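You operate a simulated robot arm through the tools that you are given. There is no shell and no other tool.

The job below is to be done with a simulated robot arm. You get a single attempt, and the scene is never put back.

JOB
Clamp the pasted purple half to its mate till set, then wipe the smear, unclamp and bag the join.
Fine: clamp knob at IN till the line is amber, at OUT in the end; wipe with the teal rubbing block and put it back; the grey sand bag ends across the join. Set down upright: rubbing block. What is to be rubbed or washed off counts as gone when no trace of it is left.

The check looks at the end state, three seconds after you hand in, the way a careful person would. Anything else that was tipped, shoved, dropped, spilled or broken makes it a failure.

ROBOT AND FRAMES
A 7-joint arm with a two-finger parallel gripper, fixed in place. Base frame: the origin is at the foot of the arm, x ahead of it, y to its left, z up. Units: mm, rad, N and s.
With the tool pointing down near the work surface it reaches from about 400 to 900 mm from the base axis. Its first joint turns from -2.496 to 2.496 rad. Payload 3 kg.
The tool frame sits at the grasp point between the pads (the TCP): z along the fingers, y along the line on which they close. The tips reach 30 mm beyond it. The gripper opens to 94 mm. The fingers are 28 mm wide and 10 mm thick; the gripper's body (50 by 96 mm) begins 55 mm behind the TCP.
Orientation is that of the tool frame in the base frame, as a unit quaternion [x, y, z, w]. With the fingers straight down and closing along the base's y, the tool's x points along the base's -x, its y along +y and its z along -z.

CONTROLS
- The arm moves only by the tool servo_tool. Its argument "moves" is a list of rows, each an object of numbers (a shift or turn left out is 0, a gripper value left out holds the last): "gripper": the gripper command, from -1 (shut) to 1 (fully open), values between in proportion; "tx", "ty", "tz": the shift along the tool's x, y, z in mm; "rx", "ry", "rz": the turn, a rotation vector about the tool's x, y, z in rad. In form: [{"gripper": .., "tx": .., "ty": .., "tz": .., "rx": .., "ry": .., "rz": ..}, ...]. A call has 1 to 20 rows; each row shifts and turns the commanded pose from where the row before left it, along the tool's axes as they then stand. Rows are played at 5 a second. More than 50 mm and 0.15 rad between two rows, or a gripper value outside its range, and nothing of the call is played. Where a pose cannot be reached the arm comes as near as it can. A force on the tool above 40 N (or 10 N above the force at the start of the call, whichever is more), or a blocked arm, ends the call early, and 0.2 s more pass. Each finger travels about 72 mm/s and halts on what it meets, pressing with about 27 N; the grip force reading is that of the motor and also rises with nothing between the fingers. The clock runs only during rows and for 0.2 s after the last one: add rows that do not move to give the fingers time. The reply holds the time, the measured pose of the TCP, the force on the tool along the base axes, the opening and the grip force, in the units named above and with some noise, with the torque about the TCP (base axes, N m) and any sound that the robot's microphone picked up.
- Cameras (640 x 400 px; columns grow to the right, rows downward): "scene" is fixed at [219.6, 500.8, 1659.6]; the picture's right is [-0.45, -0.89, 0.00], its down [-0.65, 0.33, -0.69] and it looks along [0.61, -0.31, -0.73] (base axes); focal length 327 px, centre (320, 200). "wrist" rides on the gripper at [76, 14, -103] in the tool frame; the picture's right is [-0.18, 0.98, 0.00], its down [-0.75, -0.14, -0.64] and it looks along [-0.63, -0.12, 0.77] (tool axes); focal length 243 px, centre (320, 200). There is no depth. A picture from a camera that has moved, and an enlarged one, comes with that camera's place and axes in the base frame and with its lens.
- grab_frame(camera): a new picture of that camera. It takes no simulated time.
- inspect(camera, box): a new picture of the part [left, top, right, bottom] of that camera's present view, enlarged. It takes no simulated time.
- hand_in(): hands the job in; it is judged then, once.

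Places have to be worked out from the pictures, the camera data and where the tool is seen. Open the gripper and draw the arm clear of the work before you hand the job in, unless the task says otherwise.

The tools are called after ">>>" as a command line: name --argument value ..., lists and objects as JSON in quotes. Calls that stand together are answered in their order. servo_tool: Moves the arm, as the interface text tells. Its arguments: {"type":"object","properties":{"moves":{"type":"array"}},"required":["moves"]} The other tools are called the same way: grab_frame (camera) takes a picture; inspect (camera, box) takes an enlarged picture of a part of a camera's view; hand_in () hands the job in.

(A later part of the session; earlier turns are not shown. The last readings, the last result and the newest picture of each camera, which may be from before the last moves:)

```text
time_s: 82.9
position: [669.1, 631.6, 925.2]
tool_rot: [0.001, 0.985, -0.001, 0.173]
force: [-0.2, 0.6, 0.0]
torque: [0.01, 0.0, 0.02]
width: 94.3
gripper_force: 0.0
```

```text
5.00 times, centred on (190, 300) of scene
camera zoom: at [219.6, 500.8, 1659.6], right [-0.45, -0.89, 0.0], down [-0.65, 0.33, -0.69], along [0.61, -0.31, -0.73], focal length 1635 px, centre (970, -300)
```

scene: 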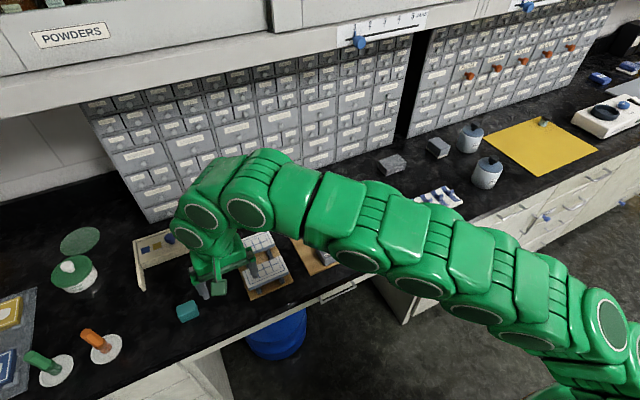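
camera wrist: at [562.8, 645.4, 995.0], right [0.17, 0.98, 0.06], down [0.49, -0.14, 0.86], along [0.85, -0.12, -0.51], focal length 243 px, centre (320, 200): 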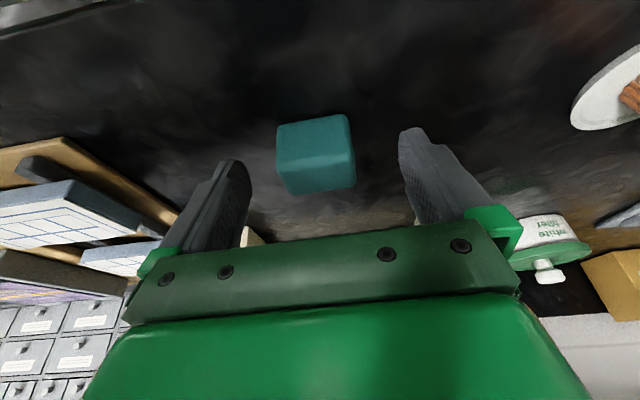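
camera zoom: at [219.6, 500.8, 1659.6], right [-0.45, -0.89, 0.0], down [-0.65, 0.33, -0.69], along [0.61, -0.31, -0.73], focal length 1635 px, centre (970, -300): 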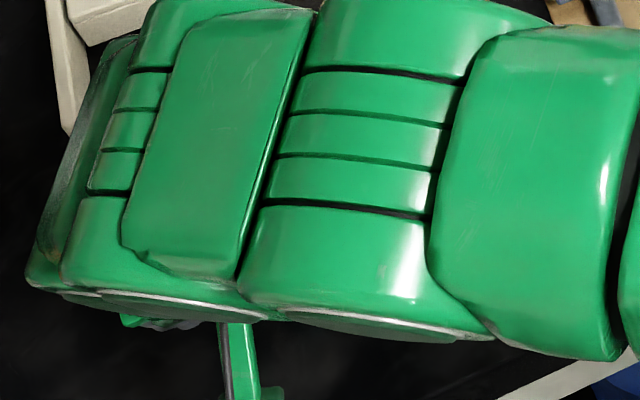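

The block is between the fingertips. I'll close on it.

>>> servo_tool --moves '[{"gripper": 0.1}, {"gripper": 0}, {"gripper": -1}, {}, {}, {}]'

>>> grab_frame --camera "wrist"

```text
time_s: 84.3
position: [669.0, 631.5, 925.1]
tool_rot: [0.0, 0.985, -0.001, 0.173]
force: [-0.1, 1.1, 0.6]
torque: [0.07, 0.02, 0.01]
width: 43.2
gripper_force: 26.7
```

```text
taken
camera wrist: at [562.8, 645.5, 995.2], right [0.17, 0.98, 0.06], down [0.49, -0.14, 0.86], along [0.85, -0.12, -0.51], focal length 243 px, centre (320, 200)
```

wrist: 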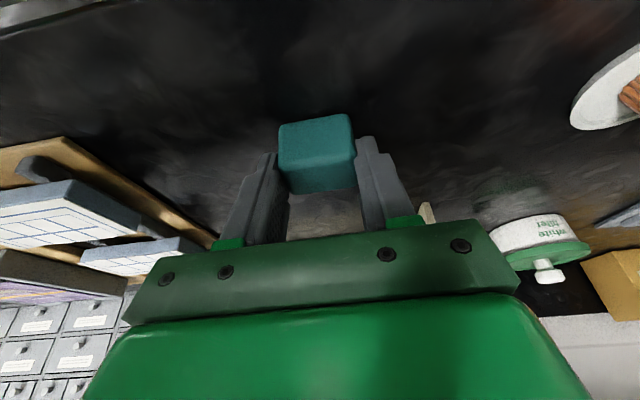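

The block is held at 43 mm. I'll lift it straight up and carry it to the clamped piece with the same tool tilt.

>>> servo_tool --moves '[{"tx": -3.4, "tz": -9.4}, {"tx": -10.3, "tz": -28.2}, {"tx": -10.3, "tz": -28.2}, {"tx": -10.3, "tz": -28.2}, {}]'

>>> servo_tool --moves '[{"tx": -11.1, "ty": -41.6, "tz": 4}, {"tx": -11.1, "ty": -41.6, "tz": 4}, {"tx": -11.1, "ty": -41.6, "tz": 4}, {"tx": -11.1, "ty": -41.6, "tz": 4}, {"tx": -11.1, "ty": -41.6, "tz": 4}, {"tx": -11.1, "ty": -41.6, "tz": 4}, {"tx": -11.1, "ty": -41.6, "tz": 4}, {"tx": -11.1, "ty": -41.6, "tz": 4}, {"tx": -11.1, "ty": -41.6, "tz": 4}, {"tx": -11.1, "ty": -41.6, "tz": 4}, {}, {}]'

>>> grab_frame --camera "wrist"

>>> grab_frame --camera "scene"

```text
time_s: 85.5
position: [669.6, 632.2, 1023.5]
tool_rot: [-0.001, 0.985, -0.001, 0.173]
force: [-0.5, 1.1, -1.1]
torque: [0.03, 0.03, -0.03]
width: 43.2
gripper_force: 27.3
```

```text
time_s: 88.1
position: [789.4, 215.9, 1025.9]
tool_rot: [0.0, 0.985, -0.001, 0.174]
force: [-0.8, 0.2, -0.7]
torque: [-0.02, -0.01, -0.01]
width: 43.1
gripper_force: 26.5
```

```text
taken
camera wrist: at [683.4, 230.6, 1095.4], right [0.17, 0.98, 0.06], down [0.49, -0.14, 0.86], along [0.86, -0.12, -0.5], focal length 243 px, centre (320, 200)
```

wrist: 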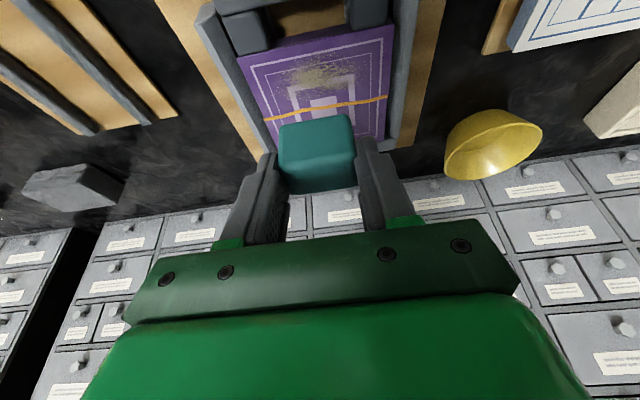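

```text
taken
```

scene: 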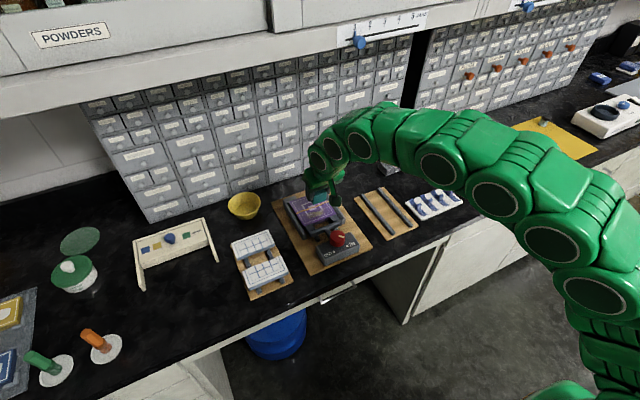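

>>> inspect --camera "wrist" --box '[190, 0, 430, 150]'

```text
2.67 times, centred on (310, 75) of wrist
camera zoom: at [683.4, 230.6, 1095.4], right [0.17, 0.98, 0.06], down [0.49, -0.14, 0.86], along [0.86, -0.12, -0.5], focal length 647 px, centre (347, 533)
```

zoom: 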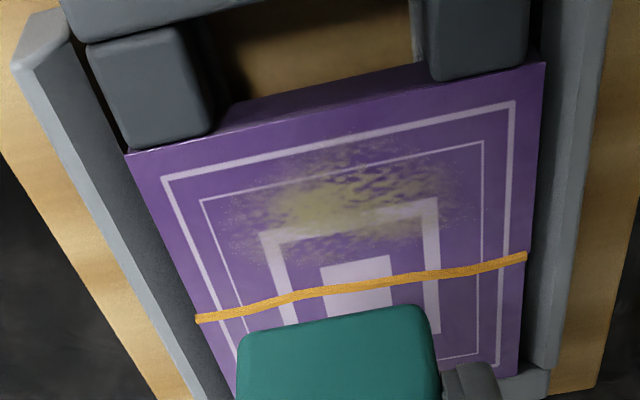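

The smear spans x≈775–813, y≈183–258 on the mate, with the surface at z≈925. I'll bring the block down to just above the surface.

>>> servo_tool --moves '[{"tx": 9.1, "ty": -6, "tz": 16.2}, {"tx": 9.1, "ty": -6, "tz": 16.2}, {"tx": 8.5, "ty": -6, "tz": 14.5}, {}, {}]'

>>> inspect --camera "wrist" --box '[190, 60, 430, 250]'

>>> inspect --camera "scene" --box '[270, 170, 370, 250]'

```text
time_s: 89.3
position: [778.4, 198.2, 971.1]
tool_rot: [0.0, 0.985, -0.002, 0.173]
force: [0.2, -0.1, -1.2]
torque: [0.01, -0.01, -0.02]
width: 43.0
gripper_force: 26.8
```

```text
2.11 times, centred on (310, 155) of wrist
camera zoom: at [674.0, 212.6, 1041.5], right [0.17, 0.98, 0.06], down [0.49, -0.14, 0.86], along [0.85, -0.12, -0.51], focal length 511 px, centre (341, 295)
```

zoom: 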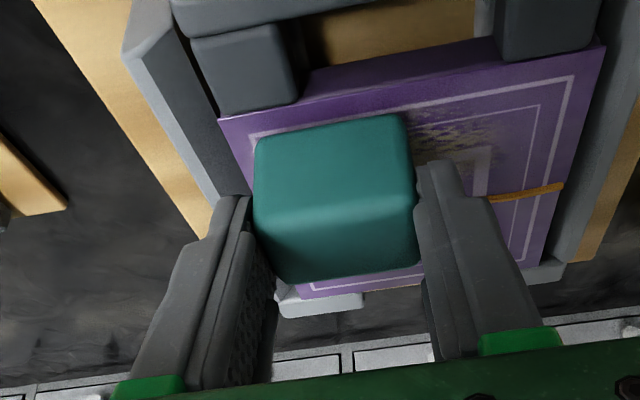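

```text
5.00 times, centred on (320, 210) of scene
camera zoom: at [219.6, 500.8, 1659.6], right [-0.45, -0.89, 0.0], down [-0.65, 0.33, -0.69], along [0.61, -0.31, -0.73], focal length 1635 px, centre (320, 150)
```

zoom: 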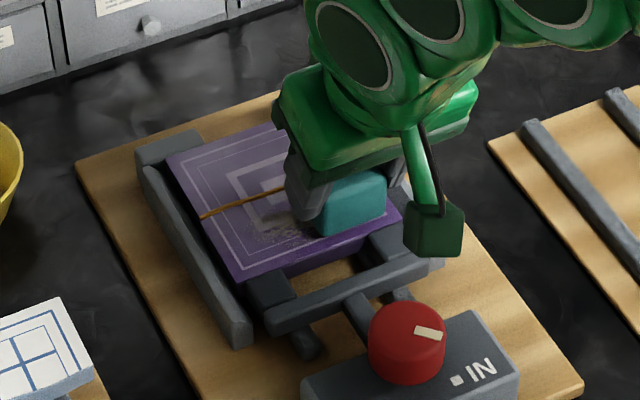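

Just above the surface. Lowering in small steps to contact.

>>> servo_tool --moves '[{"tx": 0.68, "tz": 1.88}, {}, {}]'

>>> servo_tool --moves '[{"tx": 0.51, "tz": 1.41}, {}, {}]'

>>> servo_tool --moves '[{"tx": 0.51, "tz": 1.41}, {}, {}]'

```text
time_s: 90.1
position: [780.2, 197.6, 970.2]
tool_rot: [-0.001, 0.985, -0.001, 0.174]
force: [-1.1, 0.8, -1.0]
torque: [0.06, -0.03, 0.0]
width: 43.1
gripper_force: 27.0
```

```text
time_s: 90.9
position: [778.6, 197.9, 968.6]
tool_rot: [0.0, 0.985, -0.001, 0.173]
force: [0.3, 0.1, -0.4]
torque: [0.01, 0.0, 0.0]
width: 43.0
gripper_force: 27.1
```

```text
time_s: 91.7
position: [779.2, 197.7, 967.1]
tool_rot: [-0.001, 0.985, 0.0, 0.174]
force: [-0.8, -0.4, -0.9]
torque: [-0.02, 0.0, -0.03]
width: 42.7
gripper_force: 27.1
```

>>> servo_tool --moves '[{"tx": 0.51, "tz": 1.41}, {}, {}]'

>>> servo_tool --moves '[{"tx": 0.51, "tz": 1.41}, {}, {}]'

>>> servo_tool --moves '[{"tx": 0.51, "tz": 1.41}, {}, {}]'

```text
time_s: 92.5
position: [779.6, 197.6, 967.5]
tool_rot: [-0.001, 0.985, -0.001, 0.173]
force: [0.6, 1.6, 10.9]
torque: [-0.06, 0.09, 0.01]
width: 42.8
gripper_force: 26.7
```

```text
time_s: 93.3
position: [779.6, 198.4, 965.4]
tool_rot: [0.0, 0.985, -0.001, 0.175]
force: [2.9, -2.4, 19.4]
torque: [-0.03, -0.26, 0.03]
width: 42.9
gripper_force: 27.1
```

```text
time_s: 93.9
position: [778.9, 196.8, 965.3]
tool_rot: [0.0, 0.985, -0.001, 0.175]
force: [-4.2, -2.1, 7.9]
torque: [0.01, 0.24, -0.01]
width: 43.0
gripper_force: 26.8
stopped in row 2: the force on the tool passed its limit at 41 N (the readings are from after the stop); the commanded pose is now the measured one
```

In contact, now at about 8 N. First stroke along y and back.

>>> servo_tool --moves '[{"ty": 8}, {"ty": 8}, {"ty": 8}, {"ty": 8}, {"ty": 8}, {"ty": 8}, {}, {"ty": -8}, {"ty": -8}, {"ty": -8}, {"ty": -8}, {"ty": -8}, {"ty": -8}, {}]'

>>> inspect --camera "wrist" --box '[190, 60, 430, 250]'

>>> inspect --camera "scene" --box '[270, 170, 370, 250]'

```text
time_s: 95.3
position: [778.9, 242.4, 964.7]
tool_rot: [0.0, 0.984, -0.001, 0.176]
force: [-5.3, -3.0, 13.5]
torque: [-0.05, 0.2, 0.0]
width: 42.7
gripper_force: 27.2
stopped in row 6: the force on the tool passed its limit at 41 N (the readings are from after the stop); the commanded pose is now the measured one
```

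```text
2.11 times, centred on (310, 155) of wrist
camera zoom: at [673.0, 257.1, 1034.0], right [0.17, 0.98, 0.06], down [0.48, -0.14, 0.86], along [0.86, -0.12, -0.5], focal length 511 px, centre (341, 295)
```

zoom: 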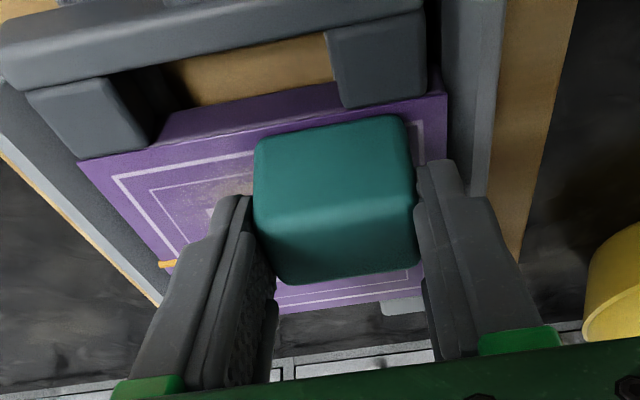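

```text
5.00 times, centred on (320, 210) of scene
camera zoom: at [219.6, 500.8, 1659.6], right [-0.45, -0.89, 0.0], down [-0.65, 0.33, -0.69], along [0.61, -0.31, -0.73], focal length 1635 px, centre (320, 150)
```

zoom: 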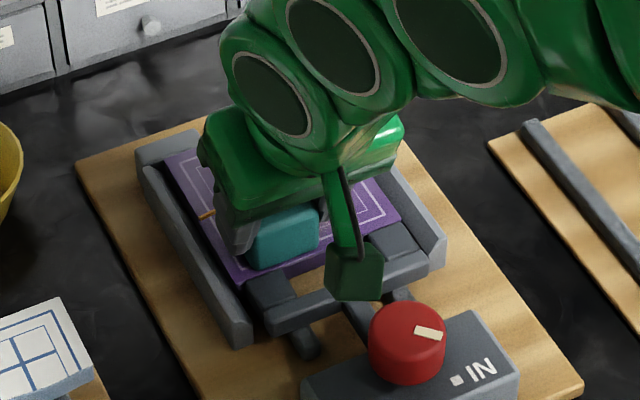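

The wiping works. I'll ease the pressure slightly and stroke back.

>>> servo_tool --moves '[{"tx": -0.14, "tz": -0.38}, {"ty": -8}, {"ty": -8}, {"ty": -8}, {"ty": -8}, {"ty": -8}, {"ty": -8}, {}]'

>>> inspect --camera "wrist" --box '[190, 60, 430, 250]'

```text
time_s: 97.1
position: [778.0, 195.6, 964.0]
tool_rot: [-0.001, 0.984, 0.0, 0.176]
force: [-0.2, 8.1, 12.5]
torque: [0.37, -0.1, 0.07]
width: 42.9
gripper_force: 26.9
```

```text
2.11 times, centred on (310, 155) of wrist
camera zoom: at [673.1, 209.5, 1033.9], right [0.17, 0.98, 0.06], down [0.48, -0.14, 0.86], along [0.86, -0.12, -0.5], focal length 511 px, centre (341, 295)
```

zoom: 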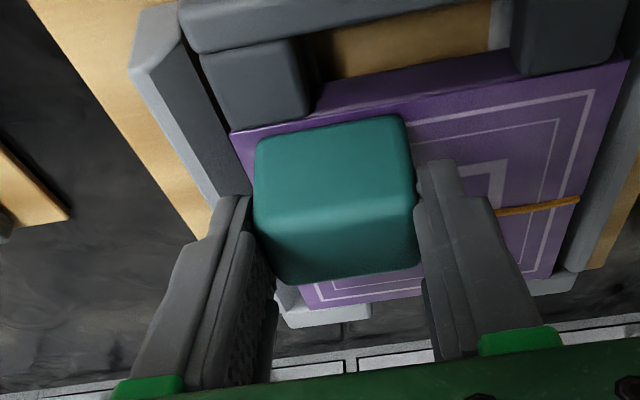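

Now shift 14 mm toward +x and stroke again across the rest of the smear.

>>> servo_tool --moves '[{"tx": -6.6, "tz": 2.4}, {"tx": -6.6, "tz": 2.4}, {"ty": 8}, {"ty": 8}, {"ty": 8}, {"ty": 8}, {"ty": 8}, {"ty": 8}, {}]'

>>> inspect --camera "wrist" --box '[190, 60, 430, 250]'

```text
time_s: 99.1
position: [792.8, 242.8, 964.2]
tool_rot: [0.001, 0.984, -0.001, 0.176]
force: [0.7, 1.5, 1.0]
torque: [0.09, -0.02, -0.01]
width: 43.0
gripper_force: 27.0
```

```text
2.11 times, centred on (310, 155) of wrist
camera zoom: at [686.9, 257.4, 1033.9], right [0.17, 0.98, 0.06], down [0.48, -0.14, 0.86], along [0.86, -0.12, -0.5], focal length 511 px, centre (341, 295)
```

zoom: 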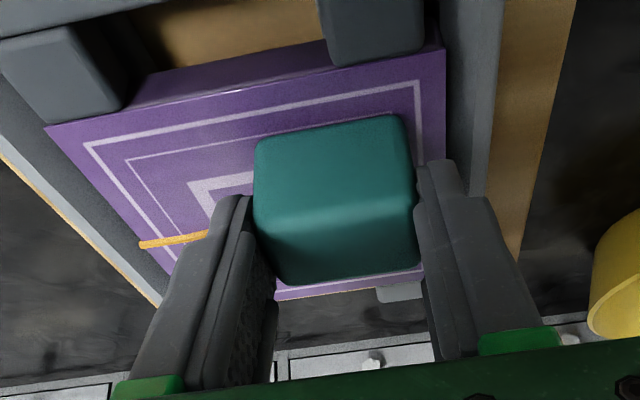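

Contact has become light (1 N). I'll press about 0.7 mm more, stroke back, then lift and inspect.

>>> servo_tool --moves '[{"tx": 0.24, "tz": 0.66}, {"ty": -8}, {"ty": -8}, {"ty": -8}, {"ty": -8}, {"ty": -8}, {"ty": -8}, {}]'

>>> servo_tool --moves '[{"tx": -10.3, "tz": -28.2}, {"tx": -10.3, "tz": -28.2}, {}]'

>>> inspect --camera "wrist" --box '[190, 0, 430, 150]'

>>> inspect --camera "scene" --box '[270, 170, 370, 250]'

```text
time_s: 100.9
position: [793.4, 194.4, 963.2]
tool_rot: [-0.001, 0.984, 0.0, 0.177]
force: [0.2, 7.5, 12.5]
torque: [0.25, -0.1, 0.05]
width: 42.8
gripper_force: 27.5
```

```text
time_s: 101.7
position: [793.8, 196.4, 1023.2]
tool_rot: [-0.001, 0.984, -0.001, 0.177]
force: [0.1, -0.3, 0.5]
torque: [-0.02, -0.04, -0.02]
width: 43.0
gripper_force: 27.2
```

```text
2.67 times, centred on (310, 75) of wrist
camera zoom: at [686.9, 210.2, 1092.9], right [0.17, 0.98, 0.06], down [0.48, -0.14, 0.86], along [0.86, -0.12, -0.5], focal length 647 px, centre (347, 533)
```

zoom: 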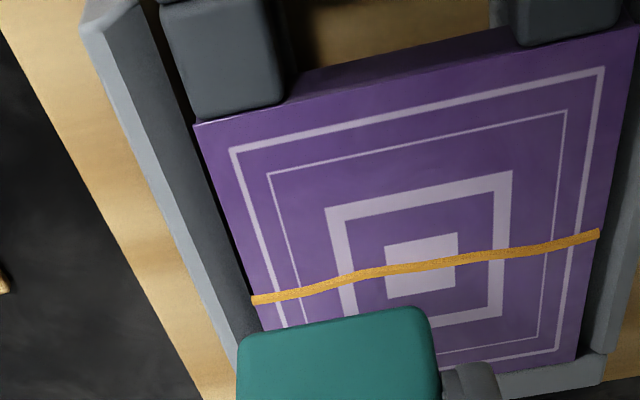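

```text
5.00 times, centred on (320, 210) of scene
camera zoom: at [219.6, 500.8, 1659.6], right [-0.45, -0.89, 0.0], down [-0.65, 0.33, -0.69], along [0.61, -0.31, -0.73], focal length 1635 px, centre (320, 150)
```

zoom: 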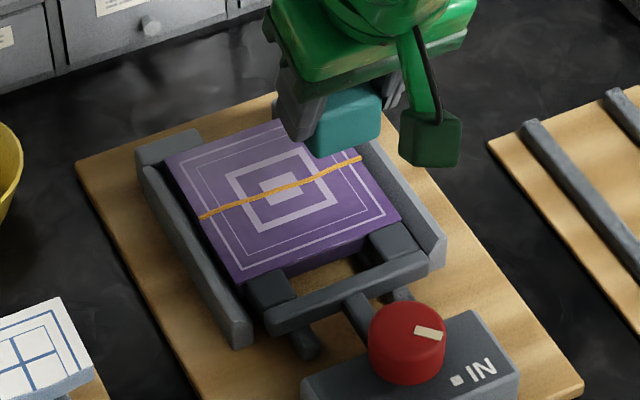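

The smear looks gone. I'll zoom tighter to check for any trace.

>>> inspect --camera "wrist" --box '[255, 15, 425, 120]'

>>> inspect --camera "scene" --box '[300, 190, 355, 230]'

```text
3.76 times, centred on (340, 68) of wrist
camera zoom: at [686.9, 210.2, 1092.9], right [0.17, 0.98, 0.06], down [0.48, -0.14, 0.86], along [0.86, -0.12, -0.5], focal length 913 px, centre (245, 699)
```

zoom: 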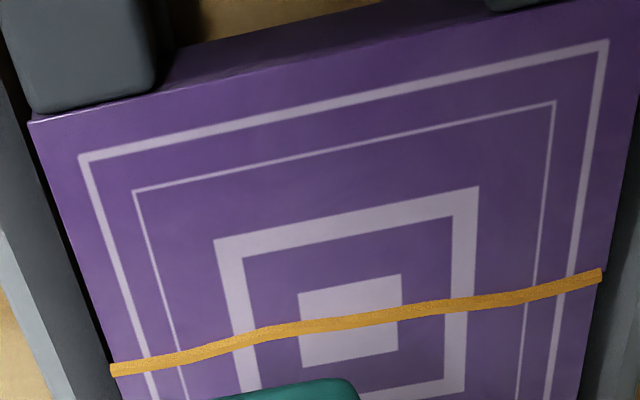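

```text
10.00 times, centred on (328, 210) of scene
camera zoom: at [219.6, 500.8, 1659.6], right [-0.45, -0.89, 0.0], down [-0.65, 0.33, -0.69], along [0.61, -0.31, -0.73], focal length 3270 px, centre (245, 100)
```

zoom: 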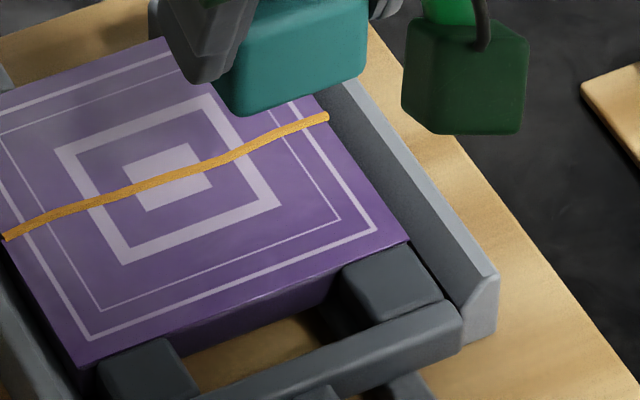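

Clean. I'll take the block back to its spot at (677, 631) along the reverse path.

>>> servo_tool --moves '[{"tx": 10.6, "ty": 39.55, "tz": -3.94}, {"tx": 10.6, "ty": 39.55, "tz": -3.94}, {"tx": 10.6, "ty": 39.55, "tz": -3.94}, {"tx": 10.6, "ty": 39.55, "tz": -3.94}, {"tx": 10.6, "ty": 39.55, "tz": -3.94}, {"tx": 10.6, "ty": 39.55, "tz": -3.94}, {"tx": 10.6, "ty": 39.55, "tz": -3.94}, {"tx": 10.6, "ty": 39.55, "tz": -3.94}, {"tx": 10.6, "ty": 39.55, "tz": -3.94}, {"tx": 10.6, "ty": 39.55, "tz": -3.94}, {"tx": 10.6, "ty": 39.55, "tz": -3.94}, {}, {}]'

```text
time_s: 104.5
position: [668.6, 630.3, 1023.2]
tool_rot: [0.0, 0.984, -0.001, 0.176]
force: [-0.4, -0.1, -0.6]
torque: [-0.01, 0.0, 0.01]
width: 42.9
gripper_force: 26.8
```

>>> servo_tool --moves '[{"tx": 8.6, "ty": 0.5, "tz": 22.5}, {"tx": 8.4, "ty": 0.5, "tz": 22.5}, {"tx": 8.4, "tz": 22.5}, {"tx": 7, "tz": 18.8}, {}, {}]'

>>> grab_frame --camera "wrist"

```text
time_s: 105.9
position: [669.9, 630.1, 932.2]
tool_rot: [0.0, 0.984, 0.0, 0.176]
force: [-0.4, -0.7, -0.2]
torque: [-0.01, -0.02, 0.0]
width: 43.0
gripper_force: 26.1
```

```text
taken
camera wrist: at [563.1, 644.9, 1001.0], right [0.17, 0.98, 0.06], down [0.48, -0.14, 0.86], along [0.86, -0.12, -0.5], focal length 243 px, centre (320, 200)
```

wrist: 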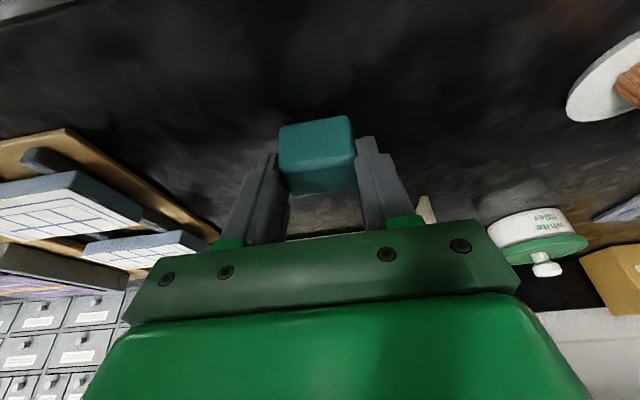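

>>> servo_tool --moves '[{"tx": 0.87, "ty": 0.5, "tz": 2.34}, {"tx": 0.87, "tz": 2.34}, {}, {}]'

```text
time_s: 106.9
position: [669.1, 630.6, 927.4]
tool_rot: [0.0, 0.984, -0.001, 0.176]
force: [-0.4, -0.3, 0.4]
torque: [0.02, 0.01, -0.01]
width: 42.9
gripper_force: 27.3
```

>>> servo_tool --moves '[{"tx": 0.52, "tz": 1.4}, {}, {}]'

```text
time_s: 107.7
position: [667.4, 629.8, 924.5]
tool_rot: [0.0, 0.984, -0.001, 0.176]
force: [0.4, -1.3, -0.3]
torque: [0.0, -0.01, -0.03]
width: 43.1
gripper_force: 27.4
```

>>> servo_tool --moves '[{"tx": 0.45, "tz": 1.2}, {}, {}]'

```text
time_s: 108.5
position: [669.1, 631.7, 924.6]
tool_rot: [-0.001, 0.984, 0.0, 0.176]
force: [-3.5, -2.2, 17.0]
torque: [-0.1, 0.0, -0.04]
width: 43.0
gripper_force: 27.1
```

Contact with the bench (17 N up). I'll ease up slightly, release, and open.

>>> servo_tool --moves '[{"tx": -0.2, "tz": -0.5}, {"gripper": 0.1}, {"gripper": 0.5}, {"gripper": 1}, {}, {}]'

>>> servo_tool --moves '[{"tx": -7, "tz": -18.8}, {"tx": -12, "tz": -32}, {"tx": -12, "tz": -32}, {}]'

>>> inspect --camera "wrist" --box '[240, 20, 400, 140]'

```text
time_s: 109.9
position: [668.6, 630.7, 922.8]
tool_rot: [0.0, 0.984, 0.0, 0.176]
force: [0.6, -0.8, 0.6]
torque: [0.02, -0.04, 0.0]
width: 94.0
gripper_force: 0.1
```

```text
time_s: 110.9
position: [671.0, 631.4, 1012.5]
tool_rot: [-0.001, 0.985, -0.001, 0.175]
force: [0.7, -0.4, 1.1]
torque: [0.0, 0.0, 0.02]
width: 93.9
gripper_force: 0.0
```

```text
3.33 times, centred on (320, 80) of wrist
camera zoom: at [564.6, 645.5, 1081.6], right [0.17, 0.98, 0.06], down [0.48, -0.14, 0.86], along [0.86, -0.12, -0.5], focal length 809 px, centre (320, 600)
```

zoom: 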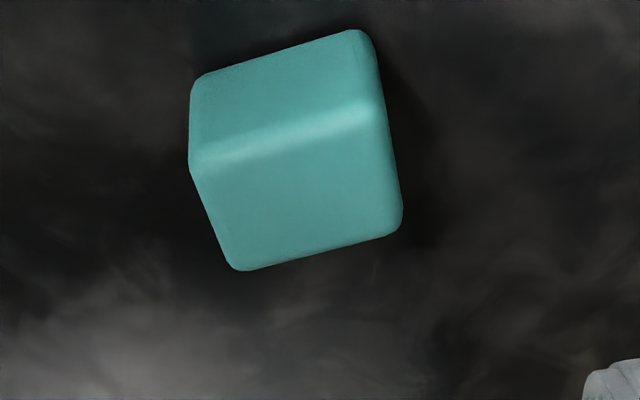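

The block is back upright in its original place. Next I'll go to the knob to unclamp: travel, straighten the tool, and wind the wrist clockwise for a long counter-clockwise turn.

>>> servo_tool --moves '[{"tx": -1.2, "ty": -40.9, "tz": -3.1}, {"tx": -1.2, "ty": -40.9, "tz": -3.1}, {"tx": -1.2, "ty": -40.9, "tz": -3.1}, {"tx": -1.2, "ty": -40.9, "tz": -3.1}, {"tx": -1.2, "ty": -40.9, "tz": -3.1}, {"tx": -1.2, "ty": -40.9, "tz": -3.1}, {"tx": -1.2, "ty": -40.9, "tz": -3.1}, {"tx": -1.2, "ty": -40.9, "tz": -3.1}, {"tx": -1.2, "ty": -40.9, "tz": -3.1}, {"tx": -1.2, "ty": -40.9, "tz": -3.1}, {"ry": 0.09}, {"ry": 0.09}, {"ry": 0.09}, {"ry": 0.082}, {"gripper": 0.5}, {}]'

>>> servo_tool --moves '[{"rz": 0.1421}, {"rz": 0.1421}, {"rz": 0.1421}, {"rz": 0.1421}, {"rz": 0.1421}, {"rz": 0.1421}, {"rz": 0.1421}, {"rz": 0.1421}, {"rz": 0.1421}, {"rz": 0.1421}, {"rz": 0.1421}, {"rz": 0.1421}, {"rz": 0.1421}, {"rz": 0.1421}, {"rz": 0.1421}, {"rz": 0.1421}, {"rz": 0.1421}, {"rz": 0.1421}, {"rz": 0.1421}, {}]'

>>> grab_frame --camera "wrist"

```text
time_s: 114.3
position: [669.7, 222.3, 1046.2]
tool_rot: [0.0, 1.0, -0.001, 0.0]
force: [-0.3, -0.1, 0.3]
torque: [-0.02, 0.01, 0.02]
width: 70.8
gripper_force: 0.1
```

```text
time_s: 118.5
position: [669.4, 221.7, 1046.0]
tool_rot: [0.976, 0.219, 0.0, 0.001]
force: [0.0, -0.6, -0.4]
torque: [0.03, -0.01, -0.02]
width: 70.4
gripper_force: 0.0
```

```text
taken
camera wrist: at [745.0, 242.0, 1148.1], right [0.25, -0.97, 0.0], down [-0.74, -0.19, 0.64], along [-0.62, -0.16, -0.77], focal length 243 px, centre (320, 200)
```

wrist: 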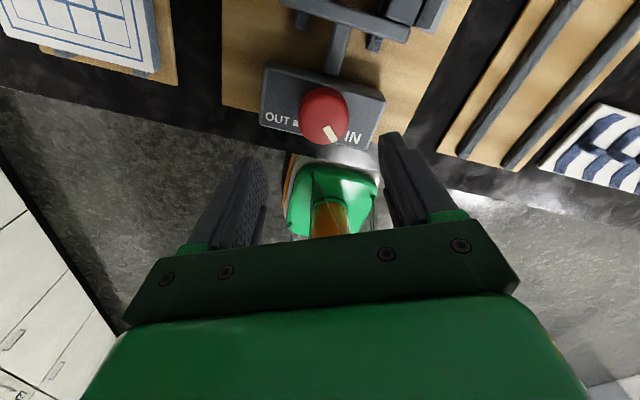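

The knob is at IN. I'll centre and descend onto it, then grip.

>>> servo_tool --moves '[{"tx": 0.8, "ty": 1.8}, {"tz": 25}, {"tz": 25}, {"tz": 20}, {"tz": 14}, {}, {"gripper": -0.1}, {"gripper": -1}, {}, {}, {}]'

>>> grab_frame --camera "wrist"

```text
time_s: 120.9
position: [671.0, 220.3, 963.2]
tool_rot: [0.976, 0.219, 0.0, 0.002]
force: [11.7, -11.7, -5.6]
torque: [-0.27, -0.45, 0.07]
width: 41.1
gripper_force: 45.3
```

```text
taken
camera wrist: at [746.5, 239.7, 1064.9], right [0.25, -0.97, 0.0], down [-0.74, -0.19, 0.64], along [-0.62, -0.16, -0.77], focal length 243 px, centre (320, 200)
```

wrist: 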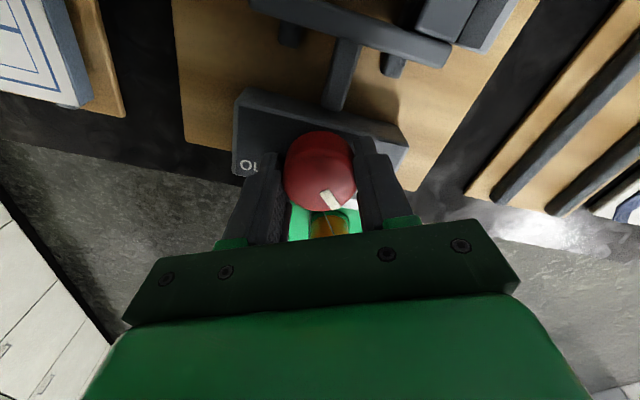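

Gripped. Turning counter-clockwise toward OUT in stages.

>>> servo_tool --moves '[{"tx": 0.2, "ty": 0.6}, {"rz": -0.07}, {"rz": -0.07}, {"rz": -0.07}, {"rz": -0.07}, {"rz": -0.07}, {}]'

>>> servo_tool --moves '[{"rz": -0.07}, {"rz": -0.07}, {"rz": -0.07}, {"rz": -0.07}, {"rz": -0.07}, {}]'

```text
time_s: 122.5
position: [671.3, 219.7, 963.0]
tool_rot: [0.923, 0.386, 0.001, 0.001]
force: [-2.1, -19.6, 14.3]
torque: [-0.17, 0.15, 0.06]
width: 41.1
gripper_force: 44.8
```

```text
time_s: 123.9
position: [670.9, 220.6, 962.3]
tool_rot: [0.841, 0.541, 0.0, 0.001]
force: [-8.2, -16.9, 16.4]
torque: [-0.09, 0.31, 0.08]
width: 40.8
gripper_force: 45.0
```

>>> servo_tool --moves '[{"tx": -0.8, "tz": -0.5}, {"rz": -0.07}, {"rz": -0.07}, {"rz": -0.07}, {"rz": -0.07}, {"rz": -0.07}, {}]'

>>> servo_tool --moves '[{"rz": -0.07}, {"rz": -0.07}, {"rz": -0.07}, {"rz": -0.07}, {"rz": -0.07}, {}]'

>>> grab_frame --camera "wrist"

```text
time_s: 125.5
position: [672.1, 220.1, 962.3]
tool_rot: [0.734, 0.679, 0.0, 0.001]
force: [-6.7, 16.5, -18.8]
torque: [0.66, -0.14, 0.05]
width: 41.3
gripper_force: 45.3
```

```text
time_s: 126.9
position: [670.2, 219.8, 961.9]
tool_rot: [0.605, 0.796, 0.0, 0.002]
force: [4.7, 17.1, -15.0]
torque: [0.43, -0.27, 0.07]
width: 41.2
gripper_force: 45.3
```

```text
taken
camera wrist: at [664.7, 297.3, 1064.6], right [1.0, 0.09, 0.0], down [0.07, -0.76, 0.64], along [0.06, -0.64, -0.77], focal length 243 px, centre (320, 200)
```

wrist: 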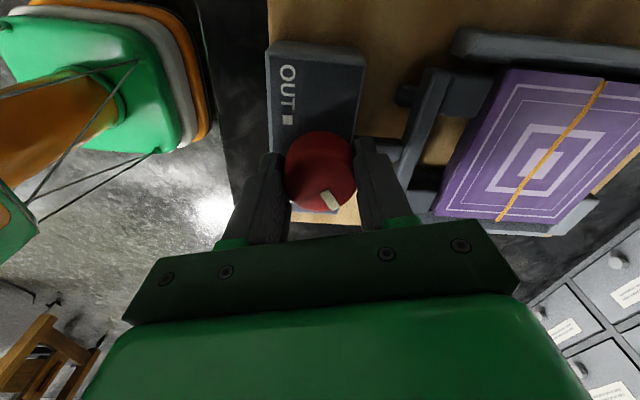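

>>> servo_tool --moves '[{"tx": 0.6, "ty": 0.3, "tz": 0.4}, {"rz": -0.07}, {"rz": -0.07}, {"rz": -0.07}, {"rz": -0.07}, {"rz": -0.07}, {}]'

>>> servo_tool --moves '[{"rz": -0.07}, {"rz": -0.07}, {"rz": -0.07}, {"rz": -0.07}, {"rz": -0.07}, {}]'

```text
time_s: 128.5
position: [670.5, 219.7, 962.6]
tool_rot: [0.457, 0.889, 0.0, 0.001]
force: [-15.0, -6.2, 25.0]
torque: [0.32, 0.79, 0.07]
width: 41.5
gripper_force: 45.8
```

```text
time_s: 129.5
position: [670.8, 221.0, 963.3]
tool_rot: [0.332, 0.943, 0.0, 0.001]
force: [-7.9, -2.9, 16.6]
torque: [-0.3, 0.02, 0.1]
width: 41.2
gripper_force: 44.5
stopped in row 5: the force on the tool passed its limit at 41 N (the readings are from after the stop); the commanded pose is now the measured one
```

>>> servo_tool --moves '[{"ty": -0.4, "tz": -0.7}, {"rz": -0.07}, {"rz": -0.07}, {"rz": -0.07}, {"rz": -0.07}, {}]'

>>> servo_tool --moves '[{"rz": -0.07}, {"rz": -0.07}, {"rz": -0.07}, {"rz": -0.07}, {}]'

>>> grab_frame --camera "wrist"

```text
time_s: 130.9
position: [670.6, 220.9, 962.9]
tool_rot: [0.197, 0.98, -0.001, 0.001]
force: [18.2, -7.6, -5.2]
torque: [-0.14, -0.85, 0.07]
width: 41.3
gripper_force: 45.1
```

```text
time_s: 132.1
position: [670.4, 220.0, 962.8]
tool_rot: [0.057, 0.998, -0.001, 0.001]
force: [18.3, 2.2, -10.3]
torque: [0.1, -0.52, 0.06]
width: 40.9
gripper_force: 45.2
```

```text
taken
camera wrist: at [597.2, 242.9, 1064.6], right [0.3, 0.96, 0.0], down [0.73, -0.23, 0.64], along [0.62, -0.19, -0.76], focal length 243 px, centre (320, 200)
```

wrist: 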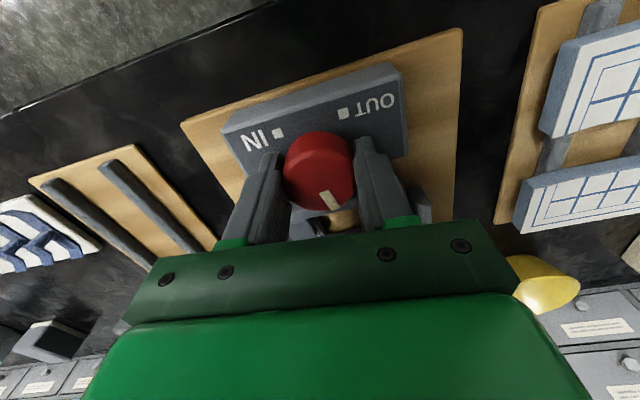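

About halfway. I'll continue with the same grip past the wrist's neutral position.

>>> servo_tool --moves '[{"tx": -0.8, "tz": 0.3}, {"rz": -0.07}, {"rz": -0.07}, {"rz": -0.07}, {"rz": -0.07}, {"rz": -0.07}, {}]'

>>> servo_tool --moves '[{"rz": -0.07}, {"rz": -0.07}, {"rz": -0.07}, {"rz": -0.07}, {"rz": -0.07}, {}]'

```text
time_s: 133.7
position: [670.5, 219.8, 961.9]
tool_rot: [-0.117, 0.993, 0.0, 0.002]
force: [-18.7, 7.7, 8.1]
torque: [0.33, 0.82, 0.09]
width: 41.3
gripper_force: 44.7
```

```text
time_s: 135.1
position: [671.4, 220.0, 962.6]
tool_rot: [-0.288, 0.958, -0.001, 0.0]
force: [-10.0, -1.9, 14.8]
torque: [0.13, -0.05, 0.05]
width: 41.3
gripper_force: 45.2
stopped in row 6: the force on the tool passed its limit at 41 N (the readings are from after the stop); the commanded pose is now the measured one
```

>>> servo_tool --moves '[{"tz": -0.6}, {"rz": -0.07}, {"rz": -0.07}, {"rz": -0.07}, {"rz": -0.07}, {}]'

>>> servo_tool --moves '[{"rz": -0.07}, {"rz": -0.07}, {"rz": -0.07}, {"rz": -0.07}, {}]'

>>> grab_frame --camera "wrist"

```text
time_s: 136.5
position: [671.8, 219.6, 962.6]
tool_rot: [-0.42, 0.908, -0.002, 0.0]
force: [-6.9, 4.9, 5.3]
torque: [0.63, 0.09, 0.06]
width: 41.1
gripper_force: 45.0
```

```text
time_s: 137.7
position: [671.7, 219.5, 963.8]
tool_rot: [-0.542, 0.84, 0.0, -0.002]
force: [-8.6, -7.1, -14.7]
torque: [0.61, 0.18, 0.06]
width: 41.4
gripper_force: 44.8
```

```text
taken
camera wrist: at [627.4, 156.6, 1065.0], right [-0.82, 0.57, 0.0], down [0.44, 0.63, 0.64], along [0.37, 0.52, -0.77], focal length 243 px, centre (320, 200)
```

wrist: 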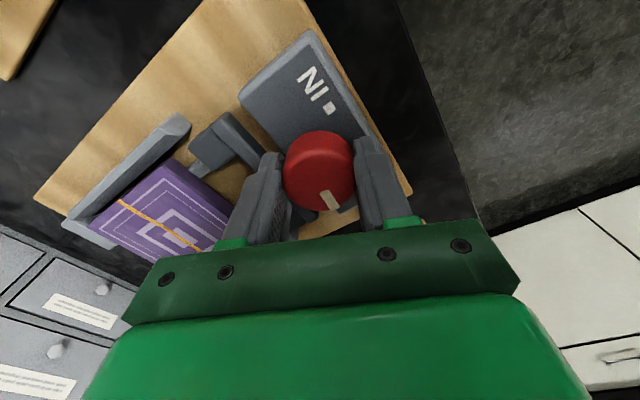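

>>> servo_tool --moves '[{"tx": 0.4, "ty": 0.2, "tz": 0.3}, {"rz": -0.07}, {"rz": -0.07}, {"rz": -0.07}, {"rz": -0.07}, {}]'

>>> servo_tool --moves '[{"rz": -0.07}, {"rz": -0.07}, {"rz": -0.07}, {"rz": -0.07}, {}]'

>>> servo_tool --moves '[{"rz": -0.07}, {"rz": -0.07}, {"rz": -0.07}, {}]'

>>> grab_frame --camera "wrist"

```text
time_s: 139.1
position: [671.6, 219.8, 963.7]
tool_rot: [-0.654, 0.757, -0.001, 0.0]
force: [-16.9, 0.9, -2.1]
torque: [0.62, 0.54, 0.08]
width: 41.2
gripper_force: 44.6
```

```text
time_s: 140.3
position: [671.3, 220.8, 963.9]
tool_rot: [0.753, -0.658, 0.001, 0.0]
force: [-12.5, 8.6, -0.4]
torque: [0.43, 0.15, 0.04]
width: 41.5
gripper_force: 45.2
```

```text
time_s: 141.3
position: [671.6, 219.9, 962.0]
tool_rot: [0.818, -0.575, 0.001, 0.002]
force: [-2.9, 3.6, -3.1]
torque: [0.07, -0.12, 0.06]
width: 41.0
gripper_force: 44.8
```

```text
taken
camera wrist: at [683.9, 143.7, 1065.1], right [-0.99, -0.16, 0.0], down [-0.12, 0.76, 0.64], along [-0.1, 0.63, -0.77], focal length 243 px, centre (320, 200)
```

wrist: 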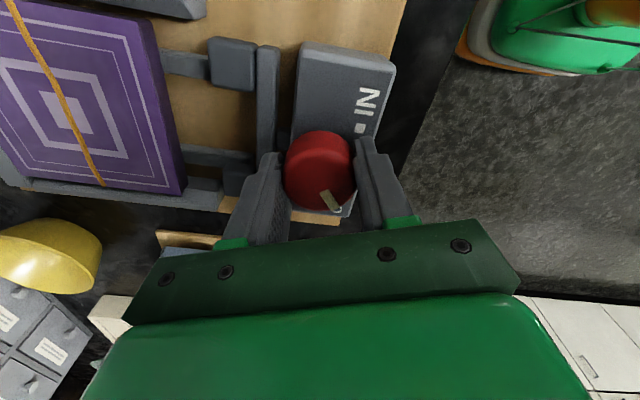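

Almost at OUT, about 5° left. A final small turn until the stop.

>>> servo_tool --moves '[{"rz": -0.05}, {"rz": -0.05}, {"rz": -0.03}, {}]'

```text
time_s: 142.3
position: [670.4, 218.4, 962.8]
tool_rot: [0.853, -0.522, 0.001, 0.0]
force: [0.2, 6.0, 4.5]
torque: [1.08, 0.26, -0.56]
width: 41.5
gripper_force: 45.3
```

Torque is −0.56 N·m, so it's against the OUT stop. I'll release, lift and verify.

>>> servo_tool --moves '[{"gripper": 0.4}, {}, {"tz": -25}, {"tz": -40}, {}]'

>>> grab_frame --camera "wrist"

>>> inspect --camera "scene" --box '[270, 170, 380, 280]'

```text
time_s: 143.5
position: [668.4, 218.7, 1028.1]
tool_rot: [0.853, -0.521, 0.001, 0.0]
force: [1.2, 0.1, -0.7]
torque: [-0.03, 0.01, -0.02]
width: 65.7
gripper_force: 0.0
```

```text
taken
camera wrist: at [692.2, 145.0, 1129.5], right [-0.96, -0.28, 0.0], down [-0.22, 0.74, 0.64], along [-0.18, 0.61, -0.77], focal length 243 px, centre (320, 200)
```

wrist: 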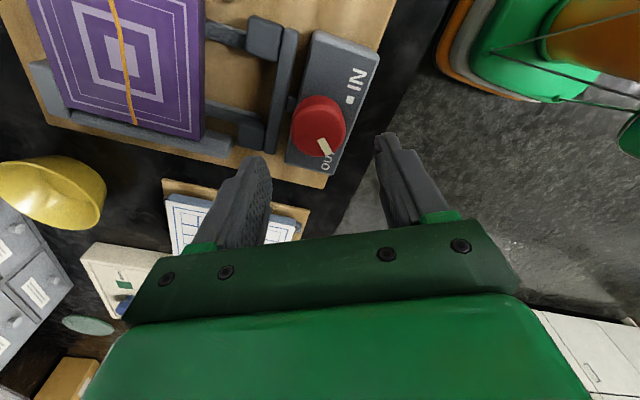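

```text
3.64 times, centred on (325, 225) of scene
camera zoom: at [219.6, 500.8, 1659.6], right [-0.45, -0.89, 0.0], down [-0.65, 0.33, -0.69], along [0.61, -0.31, -0.73], focal length 1189 px, centre (302, 109)
```

zoom: 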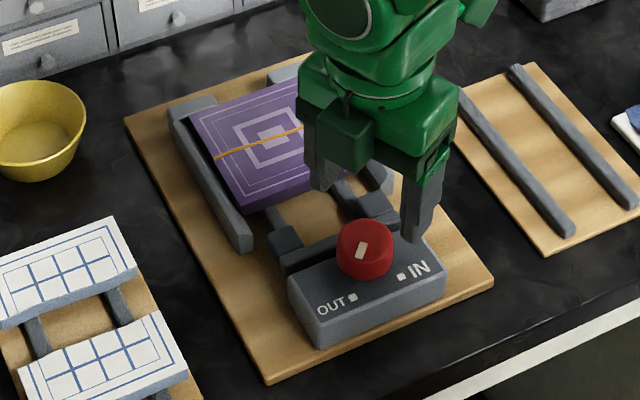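

The knob is back at OUT and the jaws are withdrawn. Now for the sand bag: unwind the wrist and go over the two grey blocks to tell them apart.

>>> servo_tool --moves '[{"tz": -20, "rz": 0.1366}, {"rz": 0.1366}, {"rz": 0.1366}, {"rz": 0.1366}, {"rz": 0.1366}, {"rz": 0.1366}, {"rz": 0.1366}, {"rz": 0.1366}, {"rz": 0.1366}, {"rz": 0.1366}, {"rz": 0.1366}, {"rz": 0.1366}, {"rz": 0.1366}, {"rz": 0.1366}, {"rz": 0.1315}, {}]'

>>> servo_tool --moves '[{"tx": -15, "ty": -42}, {"tx": -15, "ty": -42}, {"tx": -15, "ty": -42}, {"tx": -15, "ty": -42}, {"tx": -15, "ty": -42}, {"tx": -15, "ty": -42}, {"tx": -15, "ty": -30}, {}]'

>>> grab_frame --camera "wrist"

>>> inspect --camera "scene" --box '[360, 130, 470, 200]'

```text
time_s: 146.9
position: [670.9, 219.9, 1048.0]
tool_rot: [0.001, 1.0, -0.001, 0.001]
force: [0.6, -0.2, 0.9]
torque: [-0.03, 0.01, -0.06]
width: 65.5
gripper_force: 0.0
```

```text
time_s: 148.7
position: [776.2, -64.4, 1049.6]
tool_rot: [0.001, 1.0, -0.001, 0.001]
force: [-0.4, -1.2, 0.9]
torque: [-0.01, 0.0, 0.01]
width: 65.8
gripper_force: 0.1
```

```text
taken
camera wrist: at [700.6, -50.5, 1151.0], right [0.18, 0.98, 0.0], down [0.75, -0.14, 0.64], along [0.63, -0.12, -0.77], focal length 243 px, centre (320, 200)
```

wrist: 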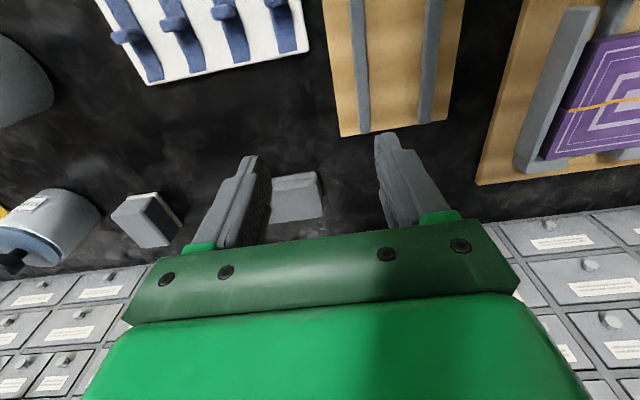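

```text
5.71 times, centred on (415, 165) of scene
camera zoom: at [219.6, 500.8, 1659.6], right [-0.45, -0.89, 0.0], down [-0.65, 0.33, -0.69], along [0.61, -0.31, -0.73], focal length 1868 px, centre (-223, 400)
```

zoom: 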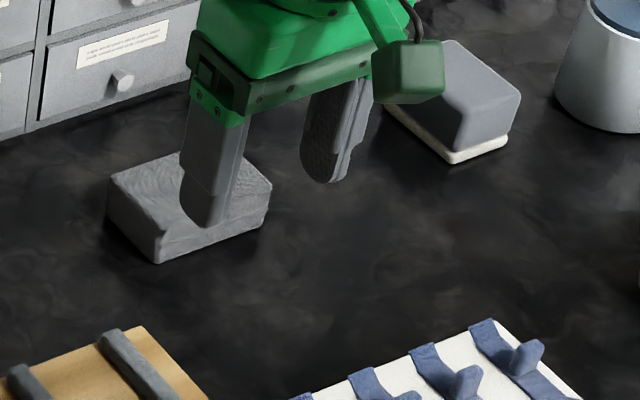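

The wrinkled grey one near (876, −112) is the sand bag; the other has a white felt base. I'll tilt the tool outward for reach and get a closer view.

>>> servo_tool --moves '[{"ry": -0.1, "gripper": 1}, {"ry": -0.1}, {"ry": -0.1}, {"ry": -0.05}, {"tx": -12, "ty": -14.7, "tz": 16}, {"tx": -12, "ty": -14.7, "tz": 16}, {"tx": -12, "ty": -14.7, "tz": 16}, {}, {}]'

>>> grab_frame --camera "wrist"

>>> inspect --camera "wrist" --box '[240, 50, 400, 170]'

```text
time_s: 150.7
position: [825.8, -108.3, 1014.8]
tool_rot: [0.0, 0.985, 0.0, 0.175]
force: [-0.1, -1.2, -1.0]
torque: [-0.04, 0.0, -0.04]
width: 94.2
gripper_force: 0.1
```

```text
taken
camera wrist: at [720.5, -93.4, 1085.3], right [0.17, 0.98, 0.06], down [0.49, -0.14, 0.86], along [0.86, -0.12, -0.5], focal length 243 px, centre (320, 200)
```

wrist: 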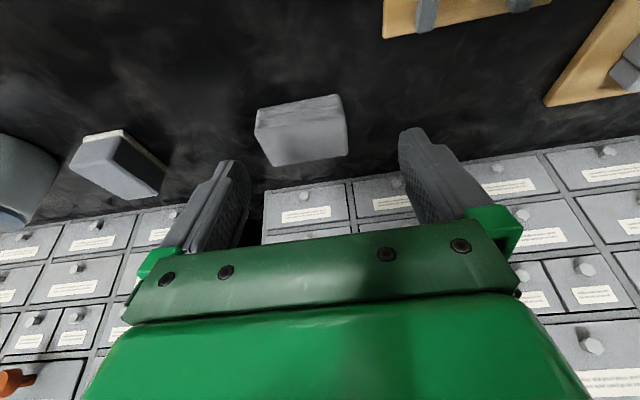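

```text
3.33 times, centred on (320, 110) of wrist
camera zoom: at [720.5, -93.4, 1085.3], right [0.17, 0.98, 0.06], down [0.49, -0.14, 0.86], along [0.86, -0.12, -0.5], focal length 809 px, centre (320, 500)
```

zoom: 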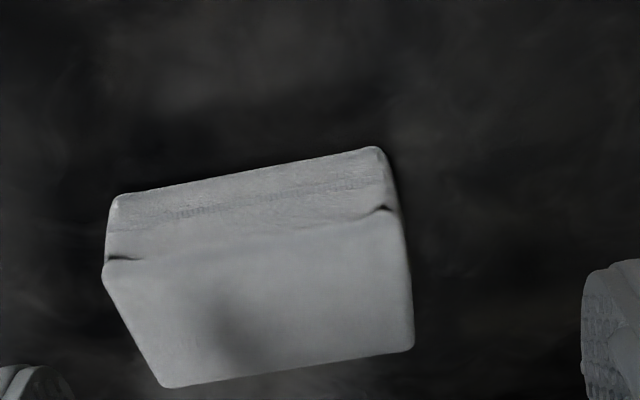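

The bag spans x≈872–926 and y≈−171 to −87, about 29 mm tall and aligned. I'll grip it along y (84 of 94 mm) with the tilted tool, moving above it first to check centring.

>>> servo_tool --moves '[{"tx": -15.8, "ty": -6.9, "tz": 20}, {"tx": -15.8, "ty": -6.9, "tz": 20}, {"tx": -15.8, "ty": -6.9, "tz": 20}, {}, {}]'

>>> grab_frame --camera "wrist"

>>> inspect --camera "wrist" --box '[220, 80, 420, 230]'

>>> inspect --camera "scene" --box '[350, 120, 450, 200]'

```text
time_s: 151.9
position: [890.9, -129.0, 978.0]
tool_rot: [0.0, 0.985, -0.001, 0.174]
force: [0.1, 0.3, 0.6]
torque: [0.0, 0.02, -0.01]
width: 94.1
gripper_force: 0.0
```

```text
taken
camera wrist: at [784.4, -113.4, 1046.9], right [0.17, 0.98, 0.06], down [0.49, -0.14, 0.86], along [0.86, -0.12, -0.5], focal length 243 px, centre (320, 200)
```

wrist: 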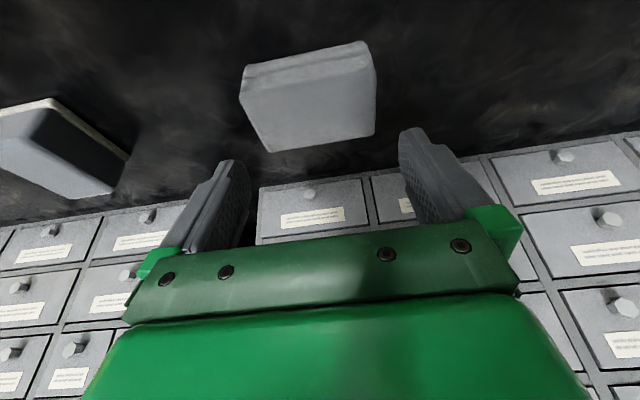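

```text
2.67 times, centred on (320, 155) of wrist
camera zoom: at [784.4, -113.4, 1046.9], right [0.17, 0.98, 0.06], down [0.49, -0.14, 0.86], along [0.86, -0.12, -0.5], focal length 647 px, centre (320, 320)
```

zoom: 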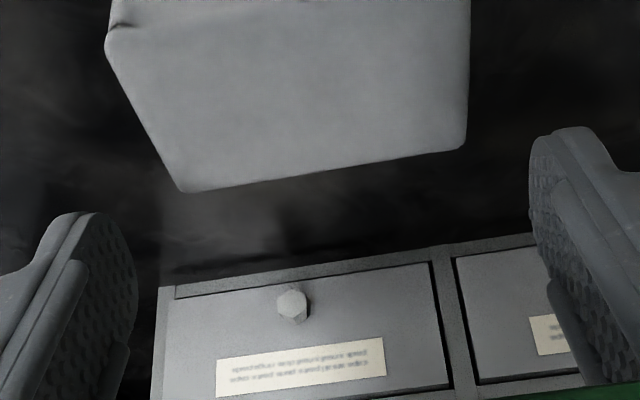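

```text
5.00 times, centred on (400, 160) of scene
camera zoom: at [219.6, 500.8, 1659.6], right [-0.45, -0.89, 0.0], down [-0.65, 0.33, -0.69], along [0.61, -0.31, -0.73], focal length 1635 px, centre (-80, 400)
```

zoom: 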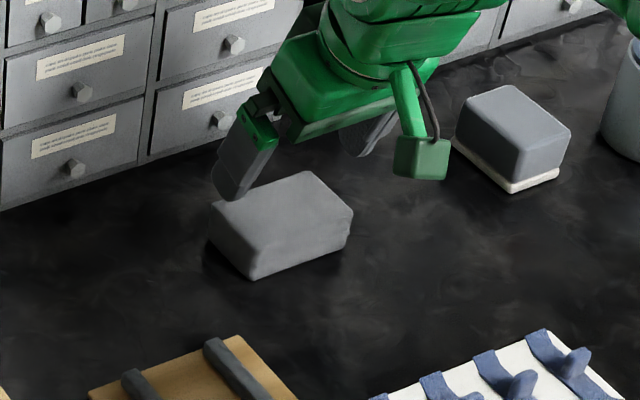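

The bag's y-centre is about −130. I'll lower to just above its top and check finger clearance on both sides.

>>> servo_tool --moves '[{"tx": 4.5, "ty": -1, "tz": 12.2}, {"tx": 4.5, "tz": 12.2}, {}, {}]'

>>> inspect --camera "wrist" --box '[200, 60, 440, 240]'

>>> inspect --camera "scene" --box '[350, 120, 450, 200]'

```text
time_s: 152.9
position: [890.1, -129.0, 950.4]
tool_rot: [0.0, 0.985, -0.001, 0.174]
force: [0.5, 0.1, 0.3]
torque: [0.0, 0.01, -0.01]
width: 94.0
gripper_force: 0.2
```

```text
2.22 times, centred on (320, 150) of wrist
camera zoom: at [784.3, -113.9, 1020.0], right [0.17, 0.98, 0.06], down [0.49, -0.14, 0.86], along [0.86, -0.12, -0.5], focal length 539 px, centre (320, 311)
```

zoom: 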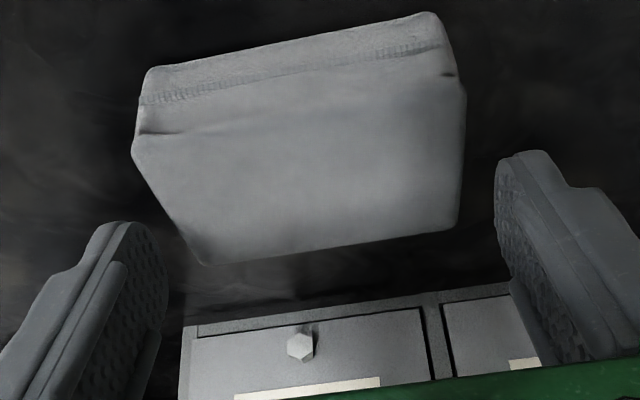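

```text
5.00 times, centred on (400, 160) of scene
camera zoom: at [219.6, 500.8, 1659.6], right [-0.45, -0.89, 0.0], down [-0.65, 0.33, -0.69], along [0.61, -0.31, -0.73], focal length 1635 px, centre (-80, 400)
```

zoom: 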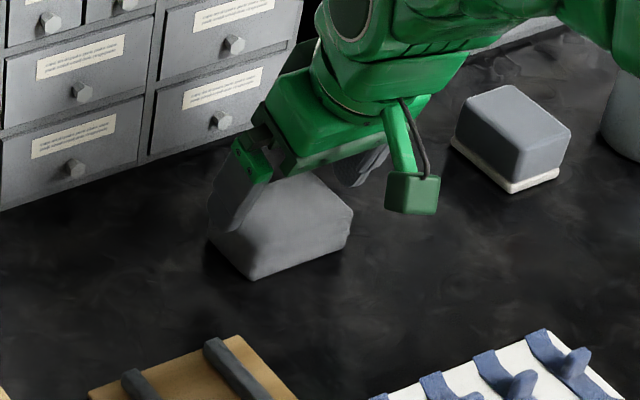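

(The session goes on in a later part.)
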